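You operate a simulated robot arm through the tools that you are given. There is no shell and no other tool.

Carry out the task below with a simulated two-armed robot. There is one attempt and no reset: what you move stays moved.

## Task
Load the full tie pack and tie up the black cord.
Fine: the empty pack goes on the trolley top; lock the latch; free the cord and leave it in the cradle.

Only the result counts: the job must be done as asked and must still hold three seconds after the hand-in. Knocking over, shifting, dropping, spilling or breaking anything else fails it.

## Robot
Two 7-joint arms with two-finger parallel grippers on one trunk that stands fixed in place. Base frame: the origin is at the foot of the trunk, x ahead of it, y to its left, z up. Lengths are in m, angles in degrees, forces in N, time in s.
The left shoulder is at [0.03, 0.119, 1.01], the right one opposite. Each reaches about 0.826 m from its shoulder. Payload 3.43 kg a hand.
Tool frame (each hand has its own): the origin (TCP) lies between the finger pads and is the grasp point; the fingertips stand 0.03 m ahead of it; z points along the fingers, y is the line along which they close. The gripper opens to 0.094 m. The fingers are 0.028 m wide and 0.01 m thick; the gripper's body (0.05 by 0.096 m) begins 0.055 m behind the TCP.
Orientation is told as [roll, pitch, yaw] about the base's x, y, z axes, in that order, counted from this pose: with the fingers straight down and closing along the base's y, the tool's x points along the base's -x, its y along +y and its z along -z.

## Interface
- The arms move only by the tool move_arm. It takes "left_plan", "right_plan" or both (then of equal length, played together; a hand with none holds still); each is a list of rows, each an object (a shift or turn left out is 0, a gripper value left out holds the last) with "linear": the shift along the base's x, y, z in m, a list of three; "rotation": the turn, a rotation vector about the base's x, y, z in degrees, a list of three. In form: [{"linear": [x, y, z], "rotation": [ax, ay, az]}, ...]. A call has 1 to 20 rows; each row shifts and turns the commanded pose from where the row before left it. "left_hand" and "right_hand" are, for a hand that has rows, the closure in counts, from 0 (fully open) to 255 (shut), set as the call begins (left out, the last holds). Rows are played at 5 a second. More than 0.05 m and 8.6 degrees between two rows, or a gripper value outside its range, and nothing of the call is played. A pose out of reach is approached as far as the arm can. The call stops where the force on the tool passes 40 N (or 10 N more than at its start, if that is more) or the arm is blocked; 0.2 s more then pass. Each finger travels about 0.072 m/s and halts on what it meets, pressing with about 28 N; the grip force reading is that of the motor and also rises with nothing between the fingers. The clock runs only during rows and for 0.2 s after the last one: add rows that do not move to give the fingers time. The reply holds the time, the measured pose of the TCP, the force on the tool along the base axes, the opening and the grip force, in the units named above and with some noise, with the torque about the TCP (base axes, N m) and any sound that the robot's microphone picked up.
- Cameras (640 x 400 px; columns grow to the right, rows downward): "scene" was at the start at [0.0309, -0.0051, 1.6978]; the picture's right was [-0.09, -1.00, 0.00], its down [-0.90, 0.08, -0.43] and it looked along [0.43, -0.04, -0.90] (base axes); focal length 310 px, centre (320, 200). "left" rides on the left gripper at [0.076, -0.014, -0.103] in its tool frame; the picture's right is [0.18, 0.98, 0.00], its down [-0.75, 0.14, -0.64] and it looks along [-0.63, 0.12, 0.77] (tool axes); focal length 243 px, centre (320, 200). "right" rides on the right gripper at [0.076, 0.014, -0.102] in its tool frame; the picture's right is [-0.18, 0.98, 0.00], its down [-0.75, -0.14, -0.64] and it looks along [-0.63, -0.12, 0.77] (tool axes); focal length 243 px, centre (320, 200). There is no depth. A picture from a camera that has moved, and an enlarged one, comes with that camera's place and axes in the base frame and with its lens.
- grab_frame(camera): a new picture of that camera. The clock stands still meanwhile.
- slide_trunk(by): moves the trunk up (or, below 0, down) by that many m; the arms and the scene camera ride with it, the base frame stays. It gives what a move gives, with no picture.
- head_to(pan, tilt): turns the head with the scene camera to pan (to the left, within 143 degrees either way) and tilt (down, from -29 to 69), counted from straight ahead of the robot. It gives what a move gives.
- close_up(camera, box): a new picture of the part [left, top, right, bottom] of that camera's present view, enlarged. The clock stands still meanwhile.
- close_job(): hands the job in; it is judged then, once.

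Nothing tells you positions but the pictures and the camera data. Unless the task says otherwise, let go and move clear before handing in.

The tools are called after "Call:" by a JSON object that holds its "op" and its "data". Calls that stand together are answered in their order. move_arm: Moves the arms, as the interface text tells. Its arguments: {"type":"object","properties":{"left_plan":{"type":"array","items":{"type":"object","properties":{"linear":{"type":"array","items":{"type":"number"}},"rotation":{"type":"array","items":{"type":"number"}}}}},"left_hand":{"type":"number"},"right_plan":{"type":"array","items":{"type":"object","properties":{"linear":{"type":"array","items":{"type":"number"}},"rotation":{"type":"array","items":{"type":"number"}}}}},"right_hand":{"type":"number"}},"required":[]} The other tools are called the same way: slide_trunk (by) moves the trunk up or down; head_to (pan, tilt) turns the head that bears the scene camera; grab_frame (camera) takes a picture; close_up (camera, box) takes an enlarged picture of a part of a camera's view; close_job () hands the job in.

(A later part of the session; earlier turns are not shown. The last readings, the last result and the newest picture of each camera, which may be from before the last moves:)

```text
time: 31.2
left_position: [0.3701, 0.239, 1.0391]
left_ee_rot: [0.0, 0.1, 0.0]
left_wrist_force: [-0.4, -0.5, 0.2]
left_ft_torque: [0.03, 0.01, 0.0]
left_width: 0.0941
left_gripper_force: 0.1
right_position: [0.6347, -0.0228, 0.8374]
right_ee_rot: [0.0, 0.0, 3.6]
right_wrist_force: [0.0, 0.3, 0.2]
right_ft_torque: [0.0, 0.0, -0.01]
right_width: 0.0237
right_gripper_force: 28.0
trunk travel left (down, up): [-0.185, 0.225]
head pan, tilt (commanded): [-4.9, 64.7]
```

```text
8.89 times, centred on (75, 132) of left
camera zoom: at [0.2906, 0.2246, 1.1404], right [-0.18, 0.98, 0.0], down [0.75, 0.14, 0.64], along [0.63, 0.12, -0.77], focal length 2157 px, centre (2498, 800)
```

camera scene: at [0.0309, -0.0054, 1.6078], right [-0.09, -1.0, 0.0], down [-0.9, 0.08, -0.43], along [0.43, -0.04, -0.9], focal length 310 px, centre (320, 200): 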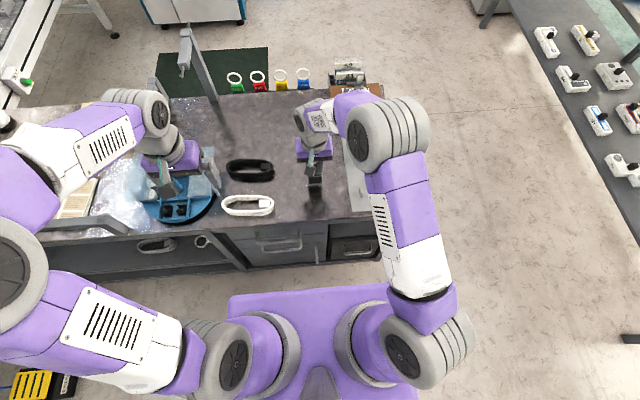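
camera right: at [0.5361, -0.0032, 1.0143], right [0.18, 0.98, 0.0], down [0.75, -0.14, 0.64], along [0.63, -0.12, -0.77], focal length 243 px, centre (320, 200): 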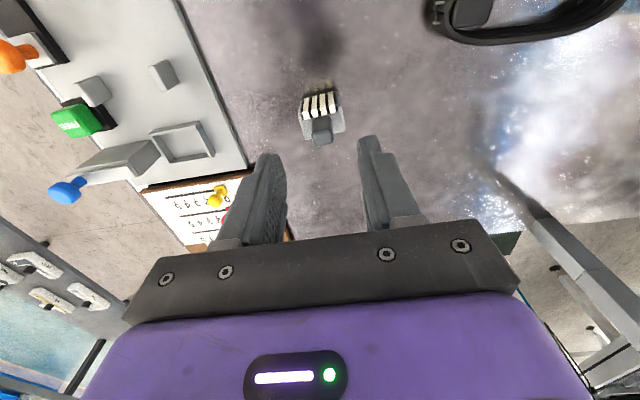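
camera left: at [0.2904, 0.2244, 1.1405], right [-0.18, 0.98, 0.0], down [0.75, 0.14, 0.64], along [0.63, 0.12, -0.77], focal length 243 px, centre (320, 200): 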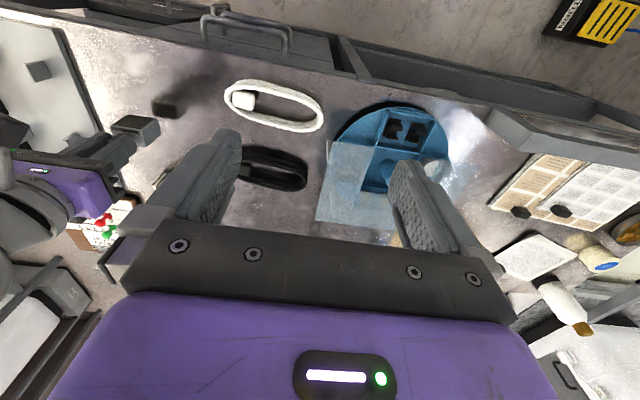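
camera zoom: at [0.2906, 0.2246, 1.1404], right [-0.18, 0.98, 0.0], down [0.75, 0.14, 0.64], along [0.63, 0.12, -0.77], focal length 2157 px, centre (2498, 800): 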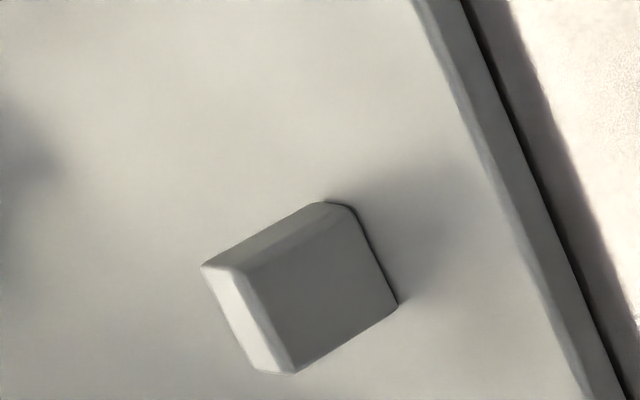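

The socket's inner opening is about x 0.6245 to 0.6615 and y -0.220 to -0.166, with the rim at z 0.746. I'll carry the full pack up and over it, squaring its yaw on the way.

Call:
{"op": "move_arm", "data": {"right_plan": [{"linear": [0, 0, 0.035]}, {"linear": [0, 0, 0.035]}, {"linear": [0, -0.0425, 0], "rotation": [0, 0, -2.5]}, {"linear": [0, -0.0425, 0]}, {"linear": [0, -0.0425, 0]}, {"linear": [0.002, -0.042, 0]}, {"linear": [0, 0, -0.02]}, {"linear": [0, 0, -0.02]}, {"linear": [0, 0, 0]}]}}

Call:
{"op": "close_up", "data": {"camera": "right", "box": [240, 40, 400, 200]}}

Call:
{"op": "close_up", "data": {"camera": "left", "box": [0, 80, 130, 200]}}

Call:
{"op": "grab_frame", "data": {"camera": "scene"}}

```text
time: 33.2
left_position: [0.3673, 0.2394, 1.0384]
left_ee_rot: [-0.1, 0.0, -0.1]
left_wrist_force: [0.3, -0.1, 0.9]
left_ft_torque: [-0.02, 0.02, -0.01]
left_width: 0.094
left_gripper_force: 0.0
right_position: [0.6316, -0.1922, 0.8672]
right_ee_rot: [0.0, 0.1, 1.0]
right_wrist_force: [-0.3, -0.7, -1.1]
right_ft_torque: [0.03, -0.01, 0.02]
right_width: 0.0236
right_gripper_force: 28.1
right hand out of reach, approached as far as the arm can: row 2
trunk travel left (down, up): [-0.185, 0.225]
head pan, tilt (commanded): [-4.9, 64.7]
```

```text
2.50 times, centred on (320, 120) of right
camera zoom: at [0.5545, -0.1794, 0.9686], right [0.17, 0.99, 0.0], down [0.76, -0.13, 0.64], along [0.63, -0.11, -0.77], focal length 606 px, centre (320, 400)
```

zoom: 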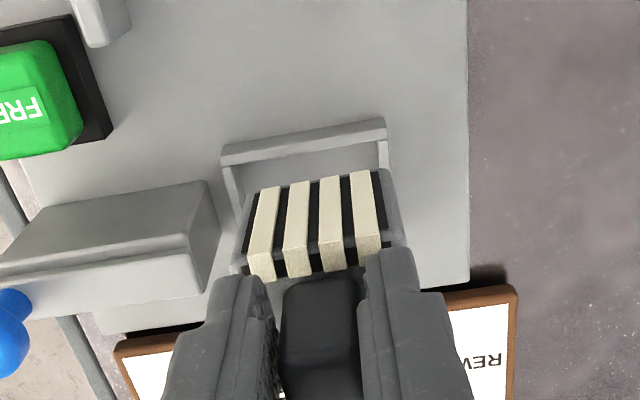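

```text
3.33 times, centred on (65, 140) of left
camera zoom: at [0.2903, 0.2247, 1.1404], right [-0.18, 0.98, 0.0], down [0.75, 0.14, 0.64], along [0.63, 0.12, -0.77], focal length 809 px, centre (1170, 400)
```

zoom: 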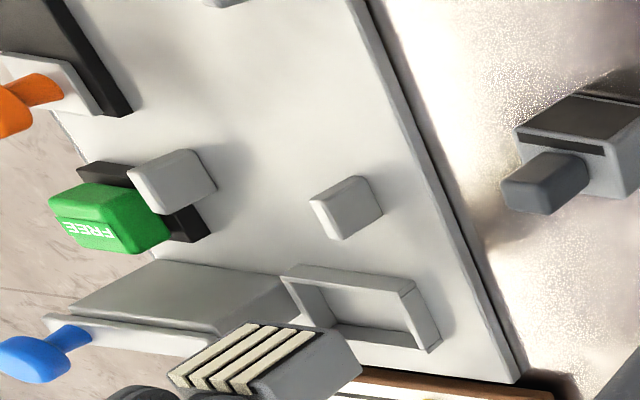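

```text
taken
camera scene: at [0.0308, -0.0049, 1.6078], right [-0.09, -1.0, 0.0], down [-0.9, 0.08, -0.43], along [0.43, -0.04, -0.9], focal length 310 px, centre (320, 200)
```

scene: 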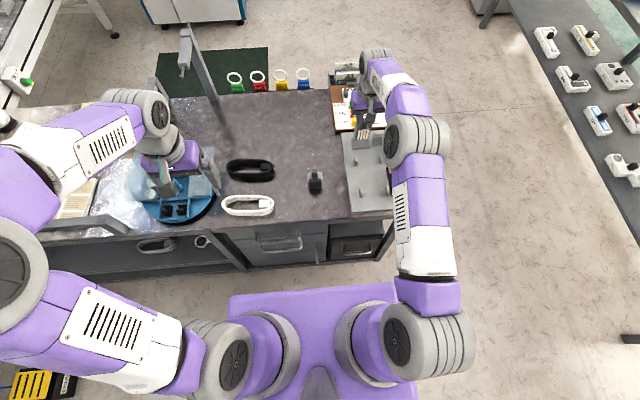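

Call:
{"op": "move_arm", "data": {"right_plan": [{"linear": [0.003, 0, -0.01]}, {"linear": [0.003, 0, -0.012]}, {"linear": [0, 0, -0.008]}, {"linear": [0, 0, 0]}]}}

Call:
{"op": "close_up", "data": {"camera": "right", "box": [240, 40, 400, 200]}}

Call:
{"op": "close_up", "data": {"camera": "left", "box": [40, 130, 130, 200]}}

Call:
{"op": "close_up", "data": {"camera": "scene", "box": [340, 100, 410, 160]}}

```text
time: 34.2
left_position: [0.3675, 0.2419, 1.0386]
left_ee_rot: [0.0, 0.0, 0.0]
left_wrist_force: [0.9, 0.5, -0.6]
left_ft_torque: [-0.02, -0.04, -0.02]
left_width: 0.0941
left_gripper_force: 0.1
right_position: [0.6393, -0.1934, 0.8366]
right_ee_rot: [0.1, 0.0, 1.0]
right_wrist_force: [0.2, 0.0, -1.2]
right_ft_torque: [-0.02, 0.02, -0.01]
right_width: 0.024
right_gripper_force: 28.9
trunk travel left (down, up): [-0.185, 0.225]
head pan, tilt (commanded): [-4.9, 64.7]
```

```text
2.50 times, centred on (320, 120) of right
camera zoom: at [0.5615, -0.1803, 0.9386], right [0.17, 0.99, 0.0], down [0.76, -0.13, 0.64], along [0.63, -0.11, -0.77], focal length 606 px, centre (320, 400)
```

zoom: 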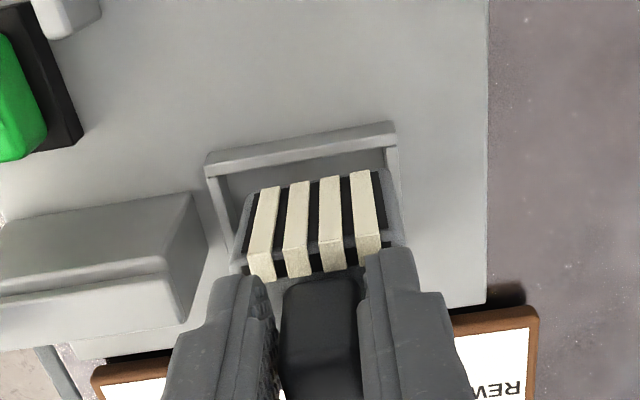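

```text
5.71 times, centred on (85, 165) of left
camera zoom: at [0.2904, 0.2245, 1.1404], right [-0.18, 0.98, 0.0], down [0.75, 0.14, 0.64], along [0.63, 0.12, -0.77], focal length 1386 px, centre (1663, 400)
```

zoom: 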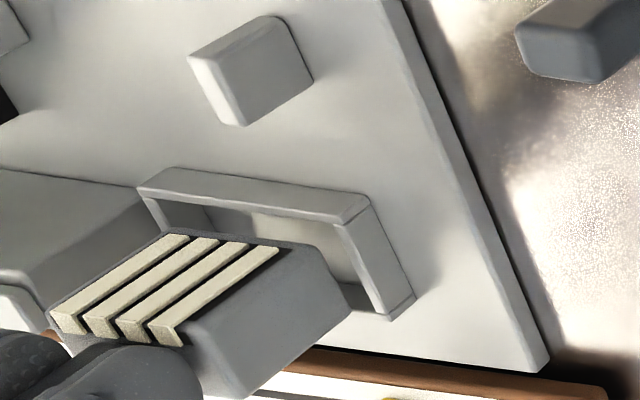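

```text
6.67 times, centred on (375, 130) of scene
camera zoom: at [0.0309, -0.0051, 1.6078], right [-0.09, -1.0, 0.0], down [-0.9, 0.08, -0.43], along [0.43, -0.04, -0.9], focal length 2069 px, centre (-47, 667)
```

zoom: 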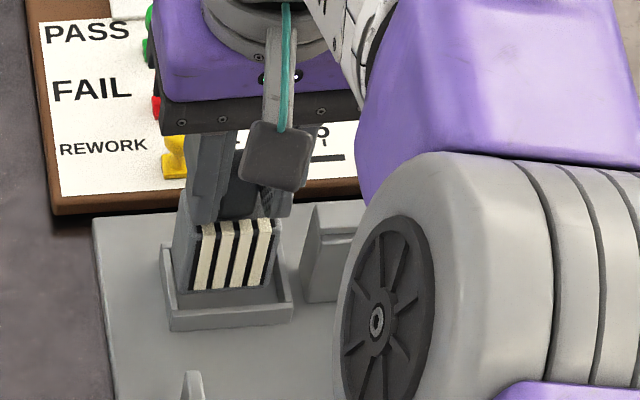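

The pack is lined up over the socket, about 3 to 4 mm clear of the front wall and centred in y. I'll lower it in.

Call:
{"op": "move_arm", "data": {"right_plan": [{"linear": [0, 0, -0.004]}, {"linear": [0, 0, -0.004]}, {"linear": [0, 0, -0.004]}, {"linear": [0, 0, 0]}]}}

Call:
{"op": "close_up", "data": {"camera": "right", "box": [240, 40, 400, 200]}}

```text
time: 35.2
left_position: [0.367, 0.24, 1.039]
left_ee_rot: [0.1, -0.1, -0.1]
left_wrist_force: [-0.3, 0.1, 0.6]
left_ft_torque: [0.03, 0.03, -0.02]
left_width: 0.094
left_gripper_force: 0.0
right_position: [0.6396, -0.1924, 0.8305]
right_ee_rot: [-0.2, -0.4, 0.9]
right_wrist_force: [0.0, -6.6, 22.5]
right_ft_torque: [-0.02, 0.04, -0.01]
right_width: 0.0235
right_gripper_force: 28.0
trunk travel left (down, up): [-0.185, 0.225]
head pan, tilt (commanded): [-4.9, 64.7]
```

```text
2.50 times, centred on (320, 120) of right
camera zoom: at [0.5621, -0.1799, 0.9304], right [0.17, 0.99, 0.0], down [0.75, -0.13, 0.65], along [0.64, -0.11, -0.76], focal length 606 px, centre (320, 400)
```

zoom: 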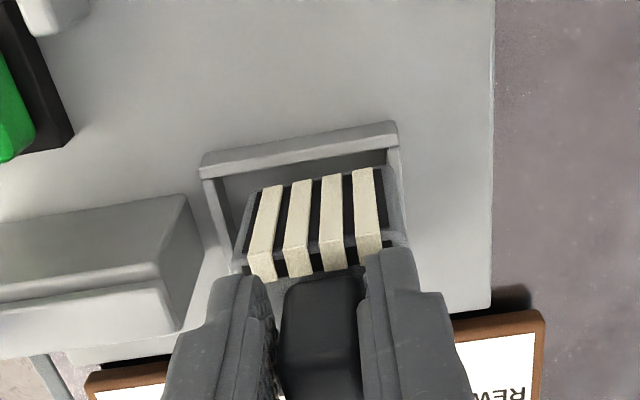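

The pack bottom has met the rim at 22 N. I'll back off slightly and look closely to see which side it touches.

Call:
{"op": "move_arm", "data": {"right_plan": [{"linear": [0, 0, 0.005]}, {"linear": [0, 0, 0.005]}, {"linear": [0, 0, 0]}]}}

Call:
{"op": "close_up", "data": {"camera": "right", "box": [265, 75, 365, 140]}}

Call:
{"op": "close_up", "data": {"camera": "left", "box": [50, 140, 120, 190]}}

Call:
{"op": "close_up", "data": {"camera": "scene", "box": [350, 115, 400, 150]}}

```text
time: 36.0
left_position: [0.3683, 0.2396, 1.0384]
left_ee_rot: [0.0, 0.0, 0.0]
left_wrist_force: [-0.5, 0.9, 1.1]
left_ft_torque: [0.0, 0.02, 0.0]
left_width: 0.0939
left_gripper_force: 0.1
right_position: [0.639, -0.1915, 0.8345]
right_ee_rot: [0.0, 0.1, 1.0]
right_wrist_force: [-1.2, 0.2, -1.4]
right_ft_torque: [0.02, 0.0, 0.0]
right_width: 0.0236
right_gripper_force: 28.0
trunk travel left (down, up): [-0.185, 0.225]
head pan, tilt (commanded): [-4.9, 64.7]
```

```text
6.15 times, centred on (315, 108) of right
camera zoom: at [0.5617, -0.1787, 0.936], right [0.17, 0.99, 0.0], down [0.76, -0.13, 0.64], along [0.63, -0.11, -0.77], focal length 1493 px, centre (351, 769)
```

zoom: 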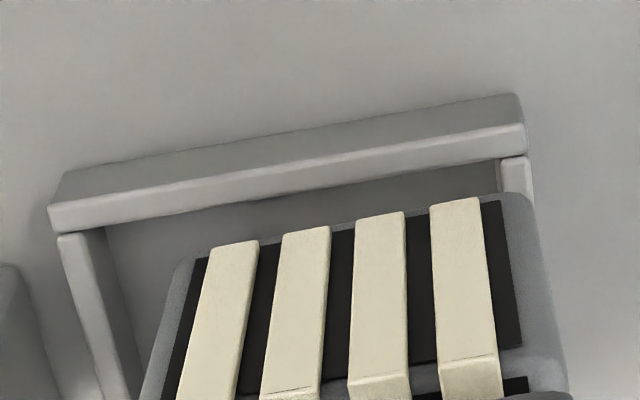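

```text
8.00 times, centred on (85, 165) of left
camera zoom: at [0.2904, 0.2246, 1.1404], right [-0.18, 0.98, 0.0], down [0.75, 0.14, 0.64], along [0.63, 0.12, -0.77], focal length 1941 px, centre (2200, 480)
```

zoom: 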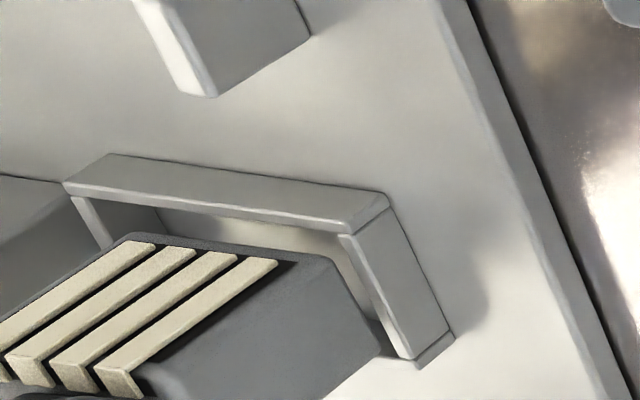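

```text
11.43 times, centred on (375, 132) of scene
camera zoom: at [0.031, -0.0051, 1.6077], right [-0.09, -1.0, 0.0], down [-0.9, 0.08, -0.43], along [0.43, -0.04, -0.9], focal length 3548 px, centre (-309, 971)
```

zoom: 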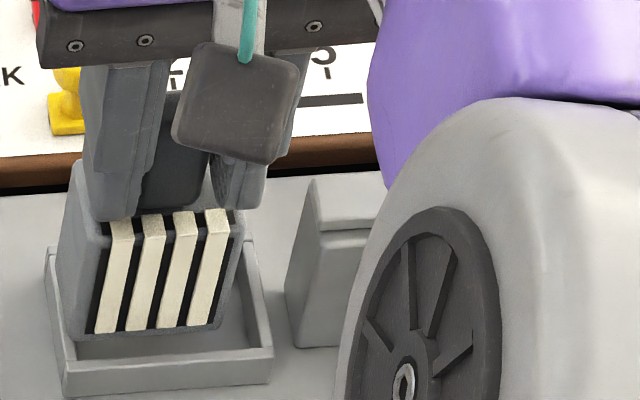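

The pack is about 4 mm too far toward +y and sits on that wall. I'll shift it -y by 4 mm and lower again.

Call:
{"op": "move_arm", "data": {"right_plan": [{"linear": [-0.0005, -0.004, 0]}, {"linear": [0, 0, -0.004]}, {"linear": [0, 0, -0.004]}, {"linear": [0, 0, -0.003]}, {"linear": [0, 0, 0]}]}}

Call:
{"op": "close_up", "data": {"camera": "right", "box": [265, 75, 365, 140]}}

Call:
{"op": "close_up", "data": {"camera": "scene", "box": [350, 115, 400, 150]}}

```text
time: 37.2
left_position: [0.3695, 0.2396, 1.0385]
left_ee_rot: [0.1, 0.0, 0.0]
left_wrist_force: [0.4, 0.9, -0.4]
left_ft_torque: [0.01, 0.01, 0.01]
left_width: 0.094
left_gripper_force: 0.1
right_position: [0.6377, -0.1951, 0.8261]
right_ee_rot: [0.0, -0.1, 1.1]
right_wrist_force: [0.1, 0.1, -1.6]
right_ft_torque: [0.0, 0.0, 0.01]
right_width: 0.0238
right_gripper_force: 27.9
trunk travel left (down, up): [-0.185, 0.225]
head pan, tilt (commanded): [-4.9, 64.7]
```

```text
6.15 times, centred on (315, 108) of right
camera zoom: at [0.5608, -0.1829, 0.9272], right [0.17, 0.99, 0.0], down [0.76, -0.13, 0.64], along [0.63, -0.11, -0.77], focal length 1493 px, centre (351, 769)
```

zoom: 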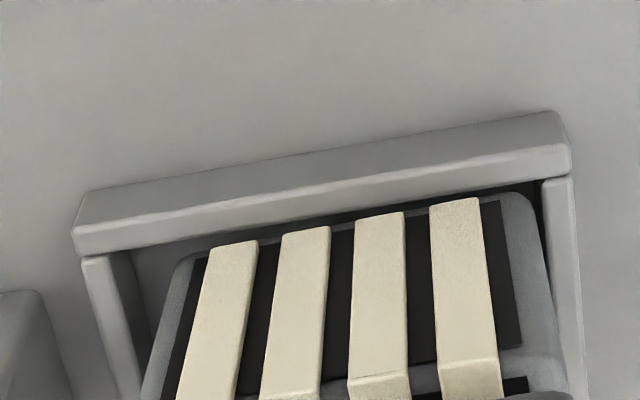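

```text
11.43 times, centred on (375, 132) of scene
camera zoom: at [0.0309, -0.0052, 1.6078], right [-0.09, -1.0, 0.0], down [-0.9, 0.08, -0.43], along [0.43, -0.04, -0.9], focal length 3548 px, centre (-309, 971)
```

zoom: 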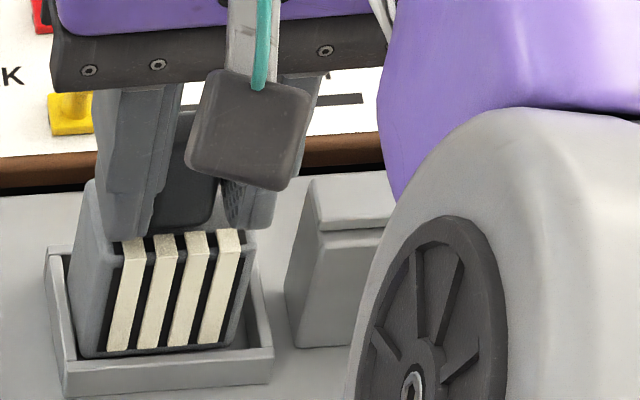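

It has entered the socket cleanly. I'll lower it the rest of the way.

Call:
{"op": "move_arm", "data": {"right_plan": [{"linear": [0, 0, -0.003]}, {"linear": [0, 0, -0.003]}, {"linear": [0, 0, -0.0015]}, {"linear": [0, 0, 0]}]}}

Call:
{"op": "close_up", "data": {"camera": "right", "box": [240, 60, 400, 160]}}

Call:
{"op": "close_up", "data": {"camera": "left", "box": [50, 140, 120, 190]}}

```text
time: 38.2
left_position: [0.3687, 0.24, 1.0387]
left_ee_rot: [0.0, 0.1, 0.0]
left_wrist_force: [-0.7, -1.0, -0.7]
left_ft_torque: [0.03, 0.01, 0.01]
left_width: 0.0939
left_gripper_force: 0.1
right_position: [0.6387, -0.1962, 0.8187]
right_ee_rot: [0.0, -0.1, 1.0]
right_wrist_force: [-0.3, -0.4, -1.3]
right_ft_torque: [-0.01, 0.03, 0.01]
right_width: 0.0235
right_gripper_force: 27.7
trunk travel left (down, up): [-0.185, 0.225]
head pan, tilt (commanded): [-4.9, 64.7]
```

```text
4.00 times, centred on (320, 110) of right
camera zoom: at [0.5611, -0.1838, 0.9199], right [0.17, 0.99, 0.0], down [0.76, -0.13, 0.64], along [0.63, -0.11, -0.77], focal length 970 px, centre (320, 560)
```

zoom: 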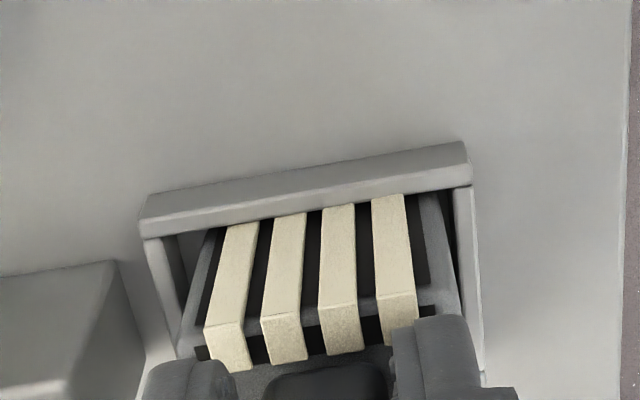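

```text
8.00 times, centred on (85, 165) of left
camera zoom: at [0.2904, 0.2245, 1.1404], right [-0.18, 0.98, 0.0], down [0.75, 0.14, 0.64], along [0.63, 0.12, -0.77], focal length 1941 px, centre (2200, 480)
```

zoom: 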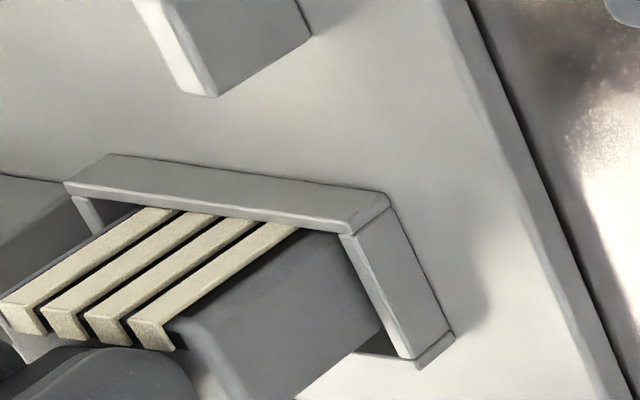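

Call:
{"op": "move_arm", "data": {"right_plan": [{"linear": [0, 0, -0.0015]}, {"linear": [0, 0, -0.001]}, {"linear": [0, 0, 0]}]}}

```text
time: 39.0
left_position: [0.3684, 0.2412, 1.0392]
left_ee_rot: [0.0, 0.0, 0.1]
left_wrist_force: [-0.2, -0.5, -0.1]
left_ft_torque: [0.03, 0.01, 0.03]
left_width: 0.0938
left_gripper_force: 0.1
right_position: [0.6386, -0.196, 0.8165]
right_ee_rot: [0.0, -0.1, 0.9]
right_wrist_force: [0.8, 0.6, 1.5]
right_ft_torque: [-0.03, -0.11, 0.0]
right_width: 0.0236
right_gripper_force: 28.6
trunk travel left (down, up): [-0.185, 0.225]
head pan, tilt (commanded): [-4.9, 64.7]
```

Call:
{"op": "move_arm", "data": {"right_plan": [{"linear": [0, 0, -0.001]}, {"linear": [0, 0, -0.0005]}, {"linear": [0, 0, 0]}]}}

Call:
{"op": "close_up", "data": {"camera": "left", "box": [0, 100, 130, 200]}}

Call:
{"op": "close_up", "data": {"camera": "scene", "box": [350, 115, 400, 150]}}

```text
time: 39.9
left_position: [0.3674, 0.2413, 1.0389]
left_ee_rot: [0.0, -0.1, 0.0]
left_wrist_force: [-1.0, 0.1, -0.2]
left_ft_torque: [0.01, -0.01, 0.01]
left_width: 0.094
left_gripper_force: 0.1
right_position: [0.6383, -0.1954, 0.8153]
right_ee_rot: [0.0, -0.2, 1.0]
right_wrist_force: [-1.2, 2.1, 11.8]
right_ft_torque: [-0.08, -0.06, 0.01]
right_width: 0.0237
right_gripper_force: 28.0
trunk travel left (down, up): [-0.185, 0.225]
head pan, tilt (commanded): [-4.9, 64.7]
```

```text
4.00 times, centred on (65, 150) of left
camera zoom: at [0.2892, 0.2251, 1.1407], right [-0.18, 0.98, 0.0], down [0.75, 0.14, 0.64], along [0.63, 0.12, -0.77], focal length 970 px, centre (1340, 400)
```

zoom: 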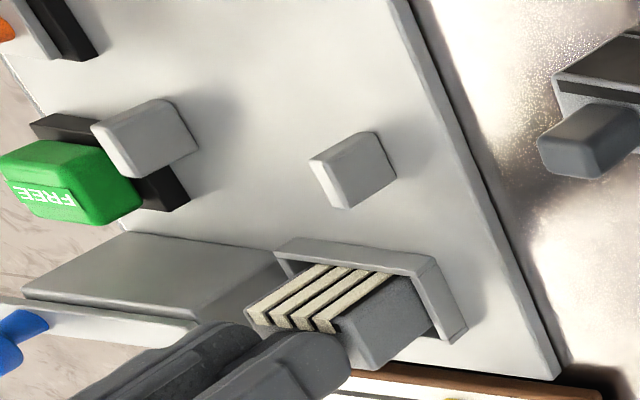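

```text
11.43 times, centred on (375, 132) of scene
camera zoom: at [0.0293, -0.0044, 1.6079], right [-0.09, -1.0, 0.0], down [-0.9, 0.08, -0.43], along [0.43, -0.04, -0.9], focal length 3548 px, centre (-309, 971)
```

zoom: 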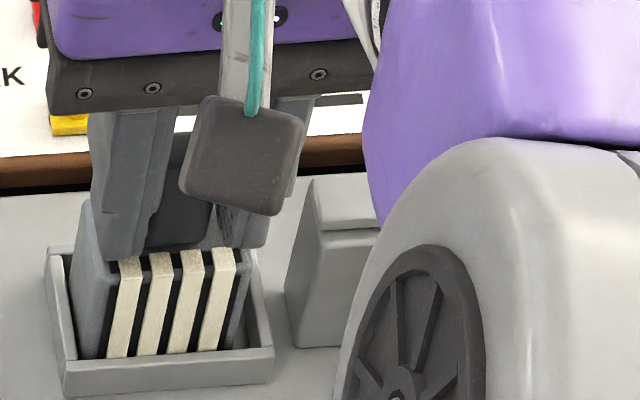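

The pack is seated with 11.8 N of contact force. I'll release it and rise straight up.

Call:
{"op": "move_arm", "data": {"right_plan": [{"linear": [0, 0, 0]}, {"linear": [0, 0, 0]}, {"linear": [0, 0, 0.01]}, {"linear": [0, 0, 0.03]}, {"linear": [-0.02, 0, 0.04]}, {"linear": [-0.03, 0, 0.02]}, {"linear": [0, 0, 0]}], "right_hand": 135}}

Call:
{"op": "close_up", "data": {"camera": "right", "box": [230, 60, 410, 180]}}

Call:
{"op": "close_up", "data": {"camera": "left", "box": [0, 90, 130, 200]}}

Call:
{"op": "close_up", "data": {"camera": "scene", "box": [340, 110, 410, 160]}}

```text
time: 41.5
left_position: [0.3678, 0.2398, 1.0381]
left_ee_rot: [-0.1, -0.1, -0.1]
left_wrist_force: [-0.1, 0.1, 0.4]
left_ft_torque: [-0.02, -0.01, 0.0]
left_width: 0.0941
left_gripper_force: 0.0
right_position: [0.5877, -0.1934, 0.9153]
right_ee_rot: [0.0, 0.0, 1.0]
right_wrist_force: [0.2, 0.0, -0.4]
right_ft_torque: [-0.01, 0.02, -0.01]
right_width: 0.0444
right_gripper_force: 0.0
trunk travel left (down, up): [-0.185, 0.225]
head pan, tilt (commanded): [-4.9, 64.7]
```

```text
3.33 times, centred on (320, 120) of right
camera zoom: at [0.5103, -0.182, 1.0173], right [0.17, 0.99, 0.0], down [0.76, -0.13, 0.64], along [0.63, -0.11, -0.77], focal length 809 px, centre (320, 467)
```

zoom: 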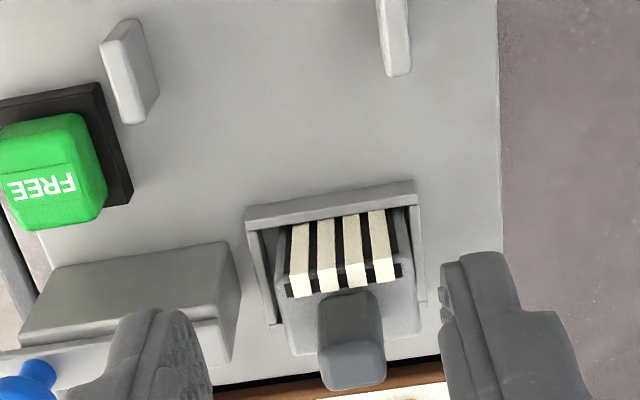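

```text
3.64 times, centred on (65, 145) of left
camera zoom: at [0.2906, 0.2246, 1.1403], right [-0.18, 0.98, 0.0], down [0.75, 0.14, 0.64], along [0.63, 0.12, -0.77], focal length 882 px, centre (1247, 400)
```

zoom: 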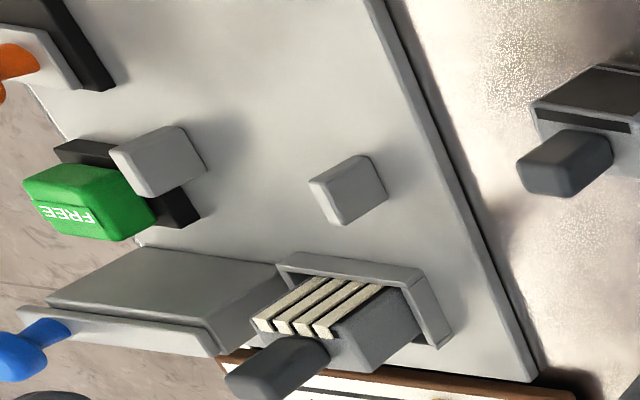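

```text
8.00 times, centred on (375, 135) of scene
camera zoom: at [0.0313, -0.0051, 1.6077], right [-0.09, -1.0, 0.0], down [-0.9, 0.08, -0.43], along [0.43, -0.04, -0.9], focal length 2483 px, centre (-120, 720)
```

zoom: 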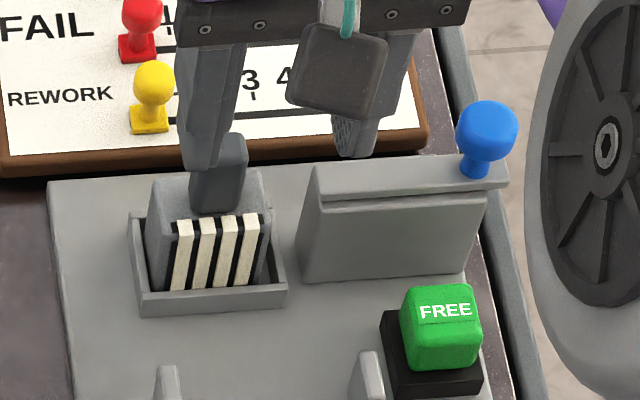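

The full pack is seated. Next I'll lock the latch by returning to the blue knob at about y = -0.302, with the hand pitched back 15° as before.

Call:
{"op": "move_arm", "data": {"right_plan": [{"linear": [0.012, -0.036, -0.005], "rotation": [0, -5, -1]}, {"linear": [0.012, -0.036, -0.005], "rotation": [0, -5, 0]}, {"linear": [0.013, -0.036, -0.005], "rotation": [0, -5, 0]}, {"linear": [0.0135, 0, -0.02]}, {"linear": [0, 0, 0]}], "right_hand": 90}}

Call:
{"op": "grab_frame", "data": {"camera": "right"}}

Call:
{"op": "close_up", "data": {"camera": "right", "box": [220, 80, 420, 220]}}

```text
time: 42.6
left_position: [0.3672, 0.2387, 1.0385]
left_ee_rot: [0.0, 0.0, 0.0]
left_wrist_force: [0.0, -0.4, 0.5]
left_ft_torque: [-0.01, -0.03, 0.01]
left_width: 0.0938
left_gripper_force: 0.0
right_position: [0.6382, -0.3058, 0.8786]
right_ee_rot: [0.0, -15.1, 0.0]
right_wrist_force: [-0.5, 0.0, 0.7]
right_ft_torque: [0.01, -0.02, 0.0]
right_width: 0.061
right_gripper_force: 0.0
trunk travel left (down, up): [-0.185, 0.225]
head pan, tilt (commanded): [-4.9, 64.7]
```

```text
taken
camera right: at [0.5371, -0.2912, 0.958], right [0.18, 0.98, 0.05], down [0.56, -0.14, 0.82], along [0.81, -0.12, -0.58], focal length 243 px, centre (320, 200)
```

right: 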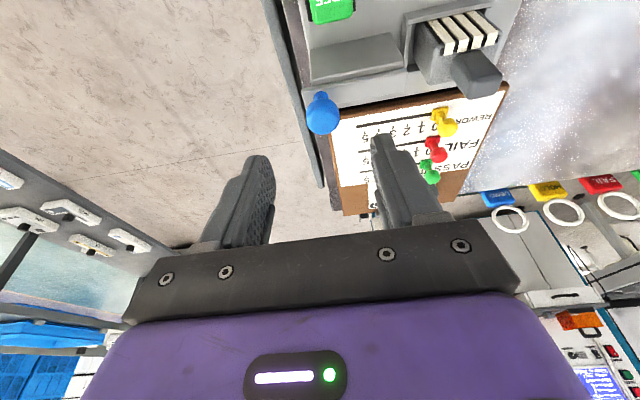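

```text
2.86 times, centred on (320, 150) of right
camera zoom: at [0.5371, -0.2912, 0.958], right [0.18, 0.98, 0.05], down [0.56, -0.14, 0.82], along [0.81, -0.12, -0.58], focal length 693 px, centre (320, 343)
```

zoom: 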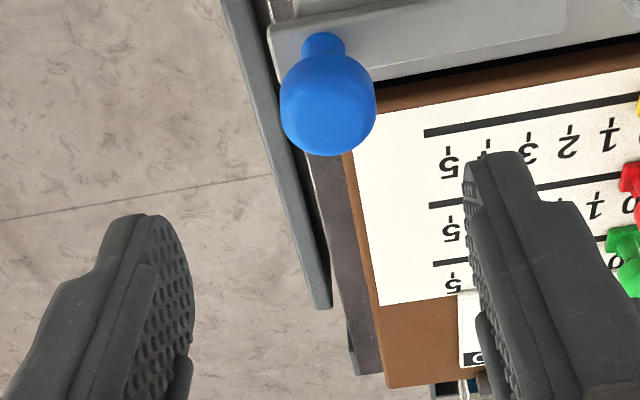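

Call:
{"op": "move_arm", "data": {"right_plan": [{"linear": [0, 0.0045, -0.02]}, {"linear": [0, 0, -0.02]}, {"linear": [0, 0, -0.0125]}, {"linear": [0, 0, 0]}]}}

Call:
{"op": "close_up", "data": {"camera": "right", "box": [220, 80, 420, 220]}}

```text
time: 43.6
left_position: [0.3692, 0.2399, 1.0399]
left_ee_rot: [0.0, -0.1, 0.0]
left_wrist_force: [0.9, 0.4, 0.4]
left_ft_torque: [-0.04, -0.01, 0.0]
left_width: 0.094
left_gripper_force: 0.2
right_position: [0.6409, -0.2999, 0.8263]
right_ee_rot: [-0.1, -14.9, -0.1]
right_wrist_force: [0.1, -0.7, -0.2]
right_ft_torque: [-0.01, -0.07, 0.0]
right_width: 0.0607
right_gripper_force: 0.1
trunk travel left (down, up): [-0.185, 0.225]
head pan, tilt (commanded): [-4.9, 64.7]
```

```text
2.86 times, centred on (320, 150) of right
camera zoom: at [0.54, -0.2861, 0.9049], right [0.18, 0.98, 0.05], down [0.56, -0.14, 0.82], along [0.81, -0.12, -0.58], focal length 693 px, centre (320, 343)
```

zoom: 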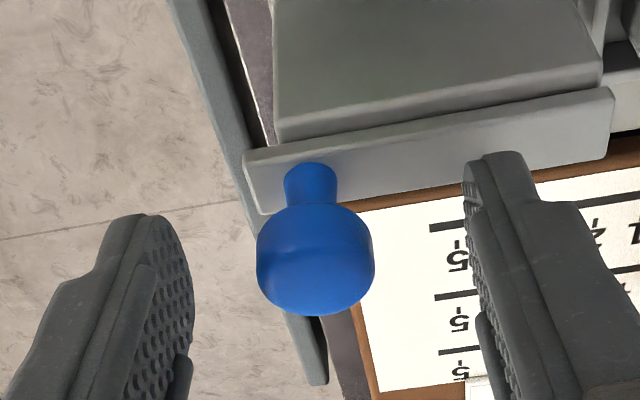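

The fingers straddle the knob. I'll close on it, then slide it toward +y.

Call:
{"op": "move_arm", "data": {"right_plan": [{"linear": [0, 0, 0]}, {"linear": [0, 0, 0]}, {"linear": [0, 0, 0]}], "right_hand": 220}}

Call:
{"op": "move_arm", "data": {"right_plan": [{"linear": [0, 0.003, 0]}, {"linear": [0, 0.003, 0]}, {"linear": [0, 0.003, 0]}, {"linear": [0, 0.003, 0]}, {"linear": [0, 0.003, 0]}, {"linear": [0, 0.003, 0]}, {"linear": [0, 0.003, 0]}, {"linear": [0, 0, 0]}]}}

Call:
{"op": "close_up", "data": {"camera": "right", "box": [220, 60, 480, 220]}}

```text
time: 44.5
left_position: [0.3698, 0.2407, 1.0375]
left_ee_rot: [0.1, 0.0, -0.1]
left_wrist_force: [-0.3, -0.1, 0.6]
left_ft_torque: [-0.03, 0.01, -0.01]
left_width: 0.094
left_gripper_force: 0.1
right_position: [0.6401, -0.3005, 0.8255]
right_ee_rot: [0.0, -15.0, -0.1]
right_wrist_force: [-0.9, -1.6, -0.8]
right_ft_torque: [-0.01, -0.05, -0.03]
right_width: 0.0225
right_gripper_force: 45.2
trunk travel left (down, up): [-0.185, 0.225]
head pan, tilt (commanded): [-4.9, 64.7]
```

```text
time: 46.2
left_position: [0.3686, 0.2401, 1.0377]
left_ee_rot: [0.0, -0.1, 0.0]
left_wrist_force: [-0.1, -0.8, 0.7]
left_ft_torque: [0.02, 0.03, 0.01]
left_width: 0.0939
left_gripper_force: 0.0
right_position: [0.6401, -0.2775, 0.8265]
right_ee_rot: [0.1, -15.2, 0.0]
right_wrist_force: [6.1, 0.8, -0.2]
right_ft_torque: [0.04, -0.41, 0.03]
right_width: 0.0225
right_gripper_force: 44.6
trunk travel left (down, up): [-0.185, 0.225]
head pan, tilt (commanded): [-4.9, 64.7]
```

```text
2.46 times, centred on (350, 140) of right
camera zoom: at [0.5399, -0.2638, 0.9048], right [0.18, 0.98, 0.05], down [0.56, -0.14, 0.82], along [0.81, -0.12, -0.58], focal length 597 px, centre (246, 348)
```

zoom: 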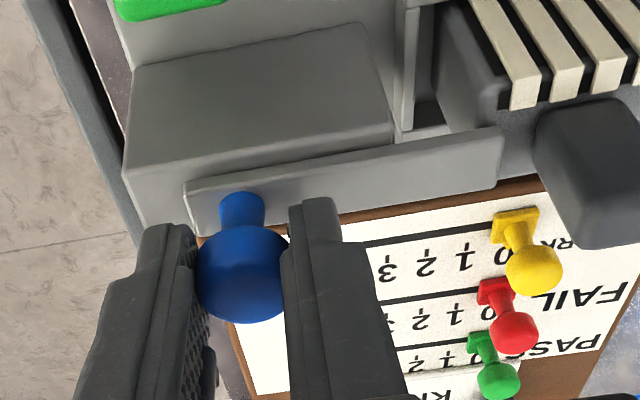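

Call:
{"op": "move_arm", "data": {"right_plan": [{"linear": [0, 0.0025, 0]}, {"linear": [0, 0.0025, 0]}, {"linear": [0, 0, 0]}]}}

Call:
{"op": "close_up", "data": {"camera": "right", "box": [220, 60, 480, 220]}}

```text
time: 47.0
left_position: [0.3697, 0.2397, 1.0382]
left_ee_rot: [0.0, 0.2, 0.1]
left_wrist_force: [0.6, 1.0, -0.7]
left_ft_torque: [0.01, 0.0, 0.02]
left_width: 0.0939
left_gripper_force: 0.1
right_position: [0.6397, -0.2733, 0.8275]
right_ee_rot: [0.0, -15.1, -0.1]
right_wrist_force: [14.7, 0.2, -2.8]
right_ft_torque: [-0.01, -0.29, 0.01]
right_width: 0.0223
right_gripper_force: 45.1
trunk travel left (down, up): [-0.185, 0.225]
head pan, tilt (commanded): [-4.9, 64.7]
```

```text
2.46 times, centred on (350, 140) of right
camera zoom: at [0.5399, -0.2592, 0.9048], right [0.18, 0.98, 0.05], down [0.56, -0.14, 0.82], along [0.81, -0.12, -0.58], focal length 597 px, centre (246, 348)
```

zoom: 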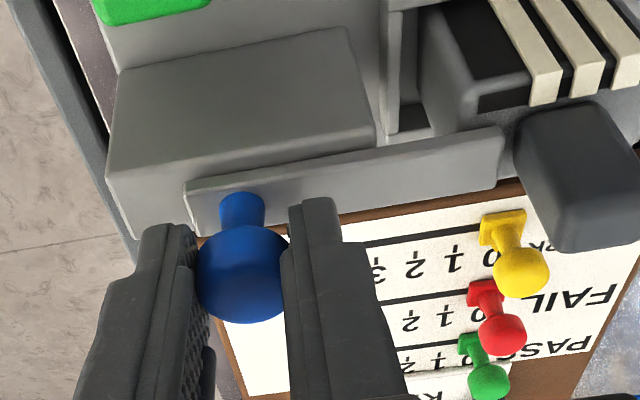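

Call:
{"op": "move_arm", "data": {"right_plan": [{"linear": [0.002, 0.002, 0]}, {"linear": [0, 0.002, 0]}, {"linear": [0, 0, 0]}]}}

Call:
{"op": "close_up", "data": {"camera": "right", "box": [220, 60, 480, 220]}}

```text
time: 47.9
left_position: [0.3679, 0.2378, 1.0399]
left_ee_rot: [0.0, 0.0, -0.1]
left_wrist_force: [-0.9, 0.3, 0.1]
left_ft_torque: [-0.01, 0.05, 0.04]
left_width: 0.0939
left_gripper_force: 0.1
right_position: [0.6409, -0.2725, 0.8269]
right_ee_rot: [-0.2, -14.9, -0.1]
right_wrist_force: [3.1, -11.0, 8.0]
right_ft_torque: [-0.28, 1.02, -0.07]
right_width: 0.0225
right_gripper_force: 45.9
trunk travel left (down, up): [-0.185, 0.225]
head pan, tilt (commanded): [-4.9, 64.7]
```

```text
2.46 times, centred on (350, 140) of right
camera zoom: at [0.54, -0.258, 0.9049], right [0.18, 0.98, 0.04], down [0.56, -0.14, 0.82], along [0.81, -0.12, -0.58], focal length 597 px, centre (246, 348)
```

zoom: 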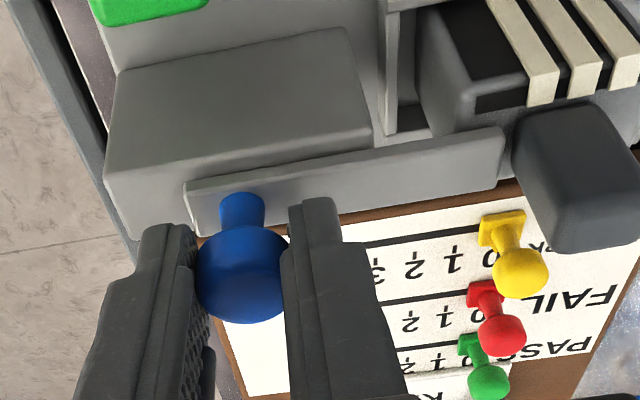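

The latch is at its stop at y = -0.2725, the same closed position as at the start. I'll release the knob and lift clear.

Call:
{"op": "move_arm", "data": {"right_plan": [{"linear": [0, 0, 0]}, {"linear": [0, 0, 0]}, {"linear": [0, 0, 0.02]}, {"linear": [0, 0, 0.04]}, {"linear": [-0.02, 0, 0.04], "rotation": [0, 5, 0]}, {"linear": [-0.04, 0, 0.01], "rotation": [0, 5, 0]}, {"linear": [-0.04, 0, 0], "rotation": [0, 5, 0]}, {"linear": [-0.04, 0, 0]}, {"linear": [0, 0, 0]}], "right_hand": 90}}

Call:
{"op": "grab_frame", "data": {"camera": "right"}}

Call:
{"op": "close_up", "data": {"camera": "right", "box": [240, 90, 400, 210]}}

Call:
{"op": "grab_frame", "data": {"camera": "scene"}}

```text
time: 49.9
left_position: [0.3709, 0.2394, 1.0388]
left_ee_rot: [0.0, 0.0, -0.1]
left_wrist_force: [0.6, -0.3, 0.6]
left_ft_torque: [0.0, 0.01, 0.0]
left_width: 0.0941
left_gripper_force: 0.1
right_position: [0.502, -0.2704, 0.939]
right_ee_rot: [0.1, 0.0, 0.0]
right_wrist_force: [-0.1, 0.0, -0.3]
right_ft_torque: [-0.04, 0.01, -0.02]
right_width: 0.0607
right_gripper_force: 0.0
trunk travel left (down, up): [-0.185, 0.225]
head pan, tilt (commanded): [-4.9, 64.7]
```

```text
taken
camera right: at [0.4254, -0.2556, 1.0403], right [0.18, 0.98, 0.0], down [0.75, -0.14, 0.64], along [0.63, -0.12, -0.77], focal length 243 px, centre (320, 200)
```

right: 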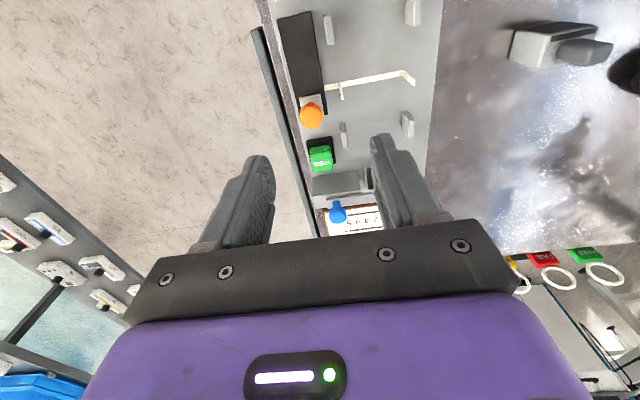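

```text
3.33 times, centred on (320, 150) of right
camera zoom: at [0.4254, -0.2556, 1.0403], right [0.18, 0.98, 0.0], down [0.75, -0.14, 0.64], along [0.63, -0.12, -0.77], focal length 809 px, centre (320, 367)
```

zoom: 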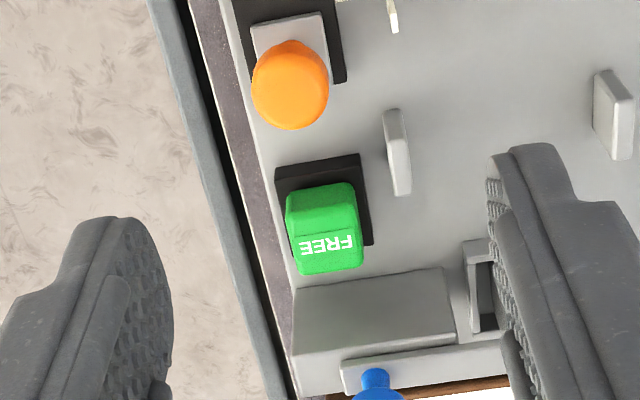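

```text
taken
camera scene: at [0.0317, -0.0051, 1.6077], right [-0.09, -1.0, 0.0], down [-0.9, 0.08, -0.43], along [0.43, -0.04, -0.9], focal length 310 px, centre (320, 200)
```

scene: 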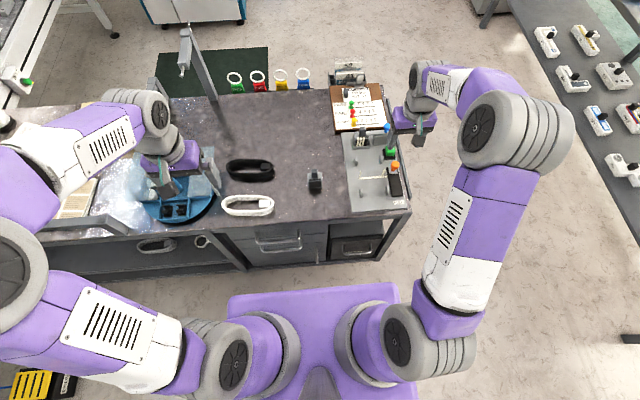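

Locking the latch has fed a white tie across the cradle. I'll look at it closely before placing the cord.

Call:
{"op": "close_up", "data": {"camera": "right", "box": [280, 10, 440, 140]}}

Call:
{"op": "close_up", "data": {"camera": "scene", "box": [335, 125, 415, 215]}}

Call:
{"op": "close_up", "data": {"camera": "left", "box": [0, 0, 130, 180]}}

Call:
{"op": "close_up", "data": {"camera": "scene", "box": [210, 145, 330, 225]}}

```text
3.08 times, centred on (360, 75) of right
camera zoom: at [0.4254, -0.2556, 1.0403], right [0.18, 0.98, 0.0], down [0.75, -0.14, 0.64], along [0.63, -0.12, -0.77], focal length 746 px, centre (197, 585)
```

zoom: 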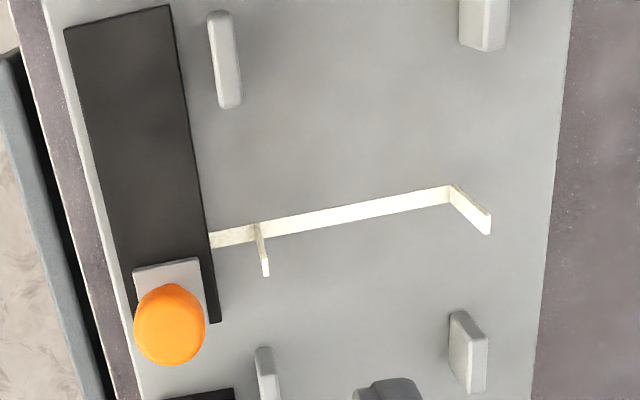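

```text
4.44 times, centred on (375, 170) of scene
camera zoom: at [0.0317, -0.0051, 1.6077], right [-0.09, -1.0, 0.0], down [-0.9, 0.08, -0.43], along [0.43, -0.04, -0.9], focal length 1380 px, centre (76, 333)
```

zoom: 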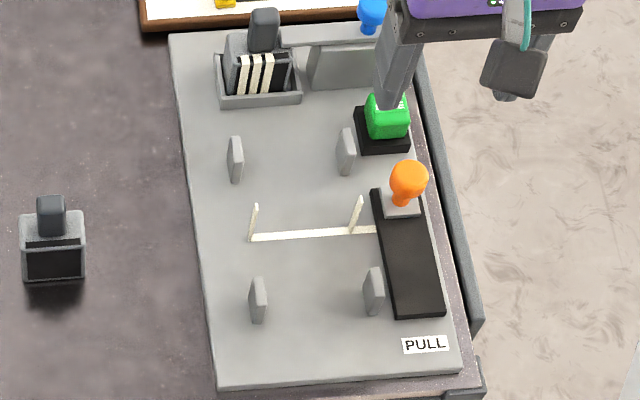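

```text
2.22 times, centred on (65, 90) of left
camera zoom: at [0.2909, 0.2245, 1.1403], right [-0.18, 0.98, 0.0], down [0.75, 0.14, 0.64], along [0.63, 0.12, -0.77], focal length 539 px, centre (887, 444)
```

zoom: 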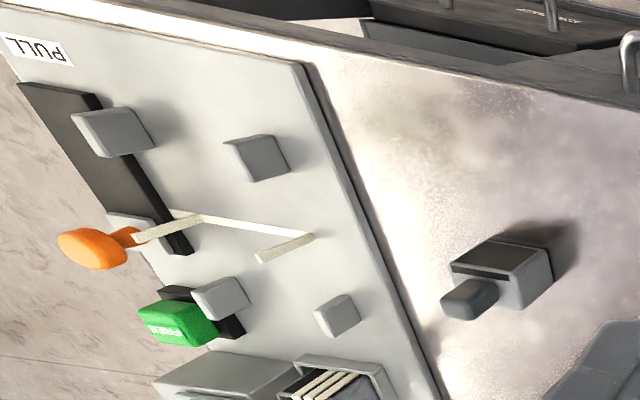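

```text
5.00 times, centred on (270, 185) of scene
camera zoom: at [0.0317, -0.0051, 1.6077], right [-0.09, -1.0, 0.0], down [-0.9, 0.08, -0.43], along [0.43, -0.04, -0.9], focal length 1552 px, centre (570, 275)
```

zoom: 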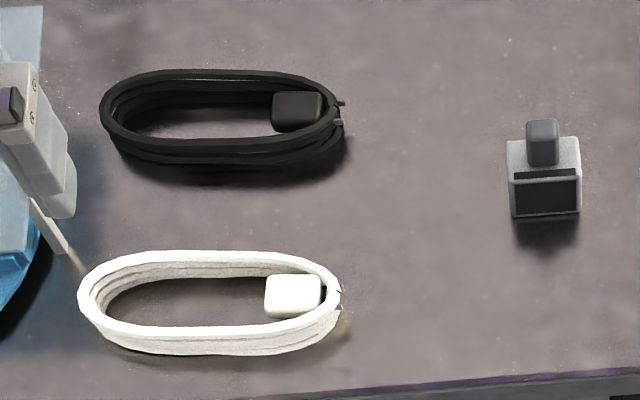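

The tie stands as a U across the cradle at x ≈ 0.505, with uprights at y ≈ -0.175 and -0.247. So the cord must go in lengthwise along x, gripped away from its middle. I'll retract the right arm and bring the left hand over the black cord, yawed +90°.

Call:
{"op": "move_arm", "data": {"left_plan": [{"linear": [0.018, -0.008, -0.008], "rotation": [0, 0, 8.2]}, {"linear": [0.018, -0.008, -0.008], "rotation": [0, 0, 8.2]}, {"linear": [0.018, -0.008, -0.008], "rotation": [0, 0, 8.2]}, {"linear": [0.018, -0.008, -0.008], "rotation": [0, 0, 8.2]}, {"linear": [0.018, -0.008, -0.008], "rotation": [0, 0, 8.2]}, {"linear": [0.018, -0.008, -0.008], "rotation": [0, 0, 8.2]}, {"linear": [0.018, -0.008, -0.008], "rotation": [0, 0, 8.2]}, {"linear": [0.018, -0.008, -0.008], "rotation": [0, 0, 8.2]}, {"linear": [0.018, -0.008, -0.008], "rotation": [0, 0, 8.2]}, {"linear": [0.018, -0.008, -0.008], "rotation": [0, 0, 8.2]}, {"linear": [0.018, -0.008, -0.008], "rotation": [0, 0, 8]}, {"linear": [0, 0, 0]}], "right_plan": [{"linear": [-0.013, -0.007, 0.01]}, {"linear": [-0.013, -0.007, 0.01]}, {"linear": [-0.013, -0.007, 0.01]}, {"linear": [-0.013, -0.007, 0.01]}, {"linear": [-0.013, -0.007, 0.01]}, {"linear": [-0.013, -0.007, 0.01]}, {"linear": [-0.013, -0.007, 0.01]}, {"linear": [-0.013, -0.007, 0.01]}, {"linear": [-0.013, -0.007, 0.01]}, {"linear": [-0.013, -0.007, 0.01]}, {"linear": [-0.013, -0.007, 0.01]}, {"linear": [0, 0, 0]}]}}

Call:
{"op": "grab_frame", "data": {"camera": "left"}}

Call:
{"op": "grab_frame", "data": {"camera": "scene"}}

```text
time: 52.5
left_position: [0.5684, 0.1515, 0.9512]
left_ee_rot: [0.0, 0.1, 90.1]
left_wrist_force: [-0.1, -0.2, 0.2]
left_ft_torque: [-0.01, -0.04, -0.03]
left_width: 0.0941
left_gripper_force: 0.0
right_position: [0.3576, -0.3441, 1.0441]
right_ee_rot: [0.0, -0.1, 0.0]
right_wrist_force: [0.1, 0.3, -0.9]
right_ft_torque: [-0.01, 0.01, 0.0]
right_width: 0.0608
right_gripper_force: 0.1
trunk travel left (down, up): [-0.185, 0.225]
head pan, tilt (commanded): [-4.9, 64.7]
```

```text
taken
camera left: at [0.5804, 0.0758, 1.0527], right [-0.98, -0.19, 0.0], down [-0.14, 0.75, 0.64], along [-0.12, 0.63, -0.77], focal length 243 px, centre (320, 200)
```

left: 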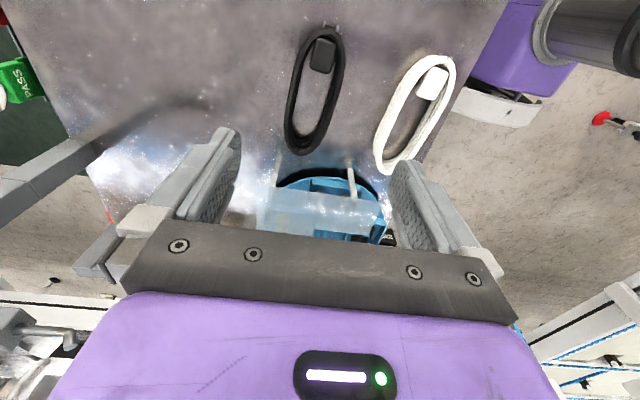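

```text
taken
camera scene: at [0.0308, -0.005, 1.6078], right [-0.09, -1.0, 0.0], down [-0.9, 0.08, -0.43], along [0.43, -0.04, -0.9], focal length 310 px, centre (320, 200)
```

scene: 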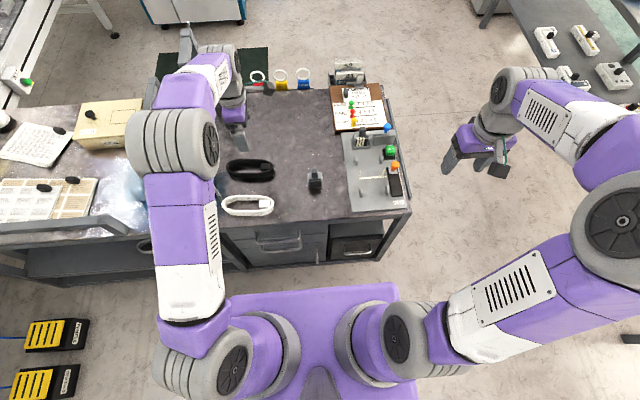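

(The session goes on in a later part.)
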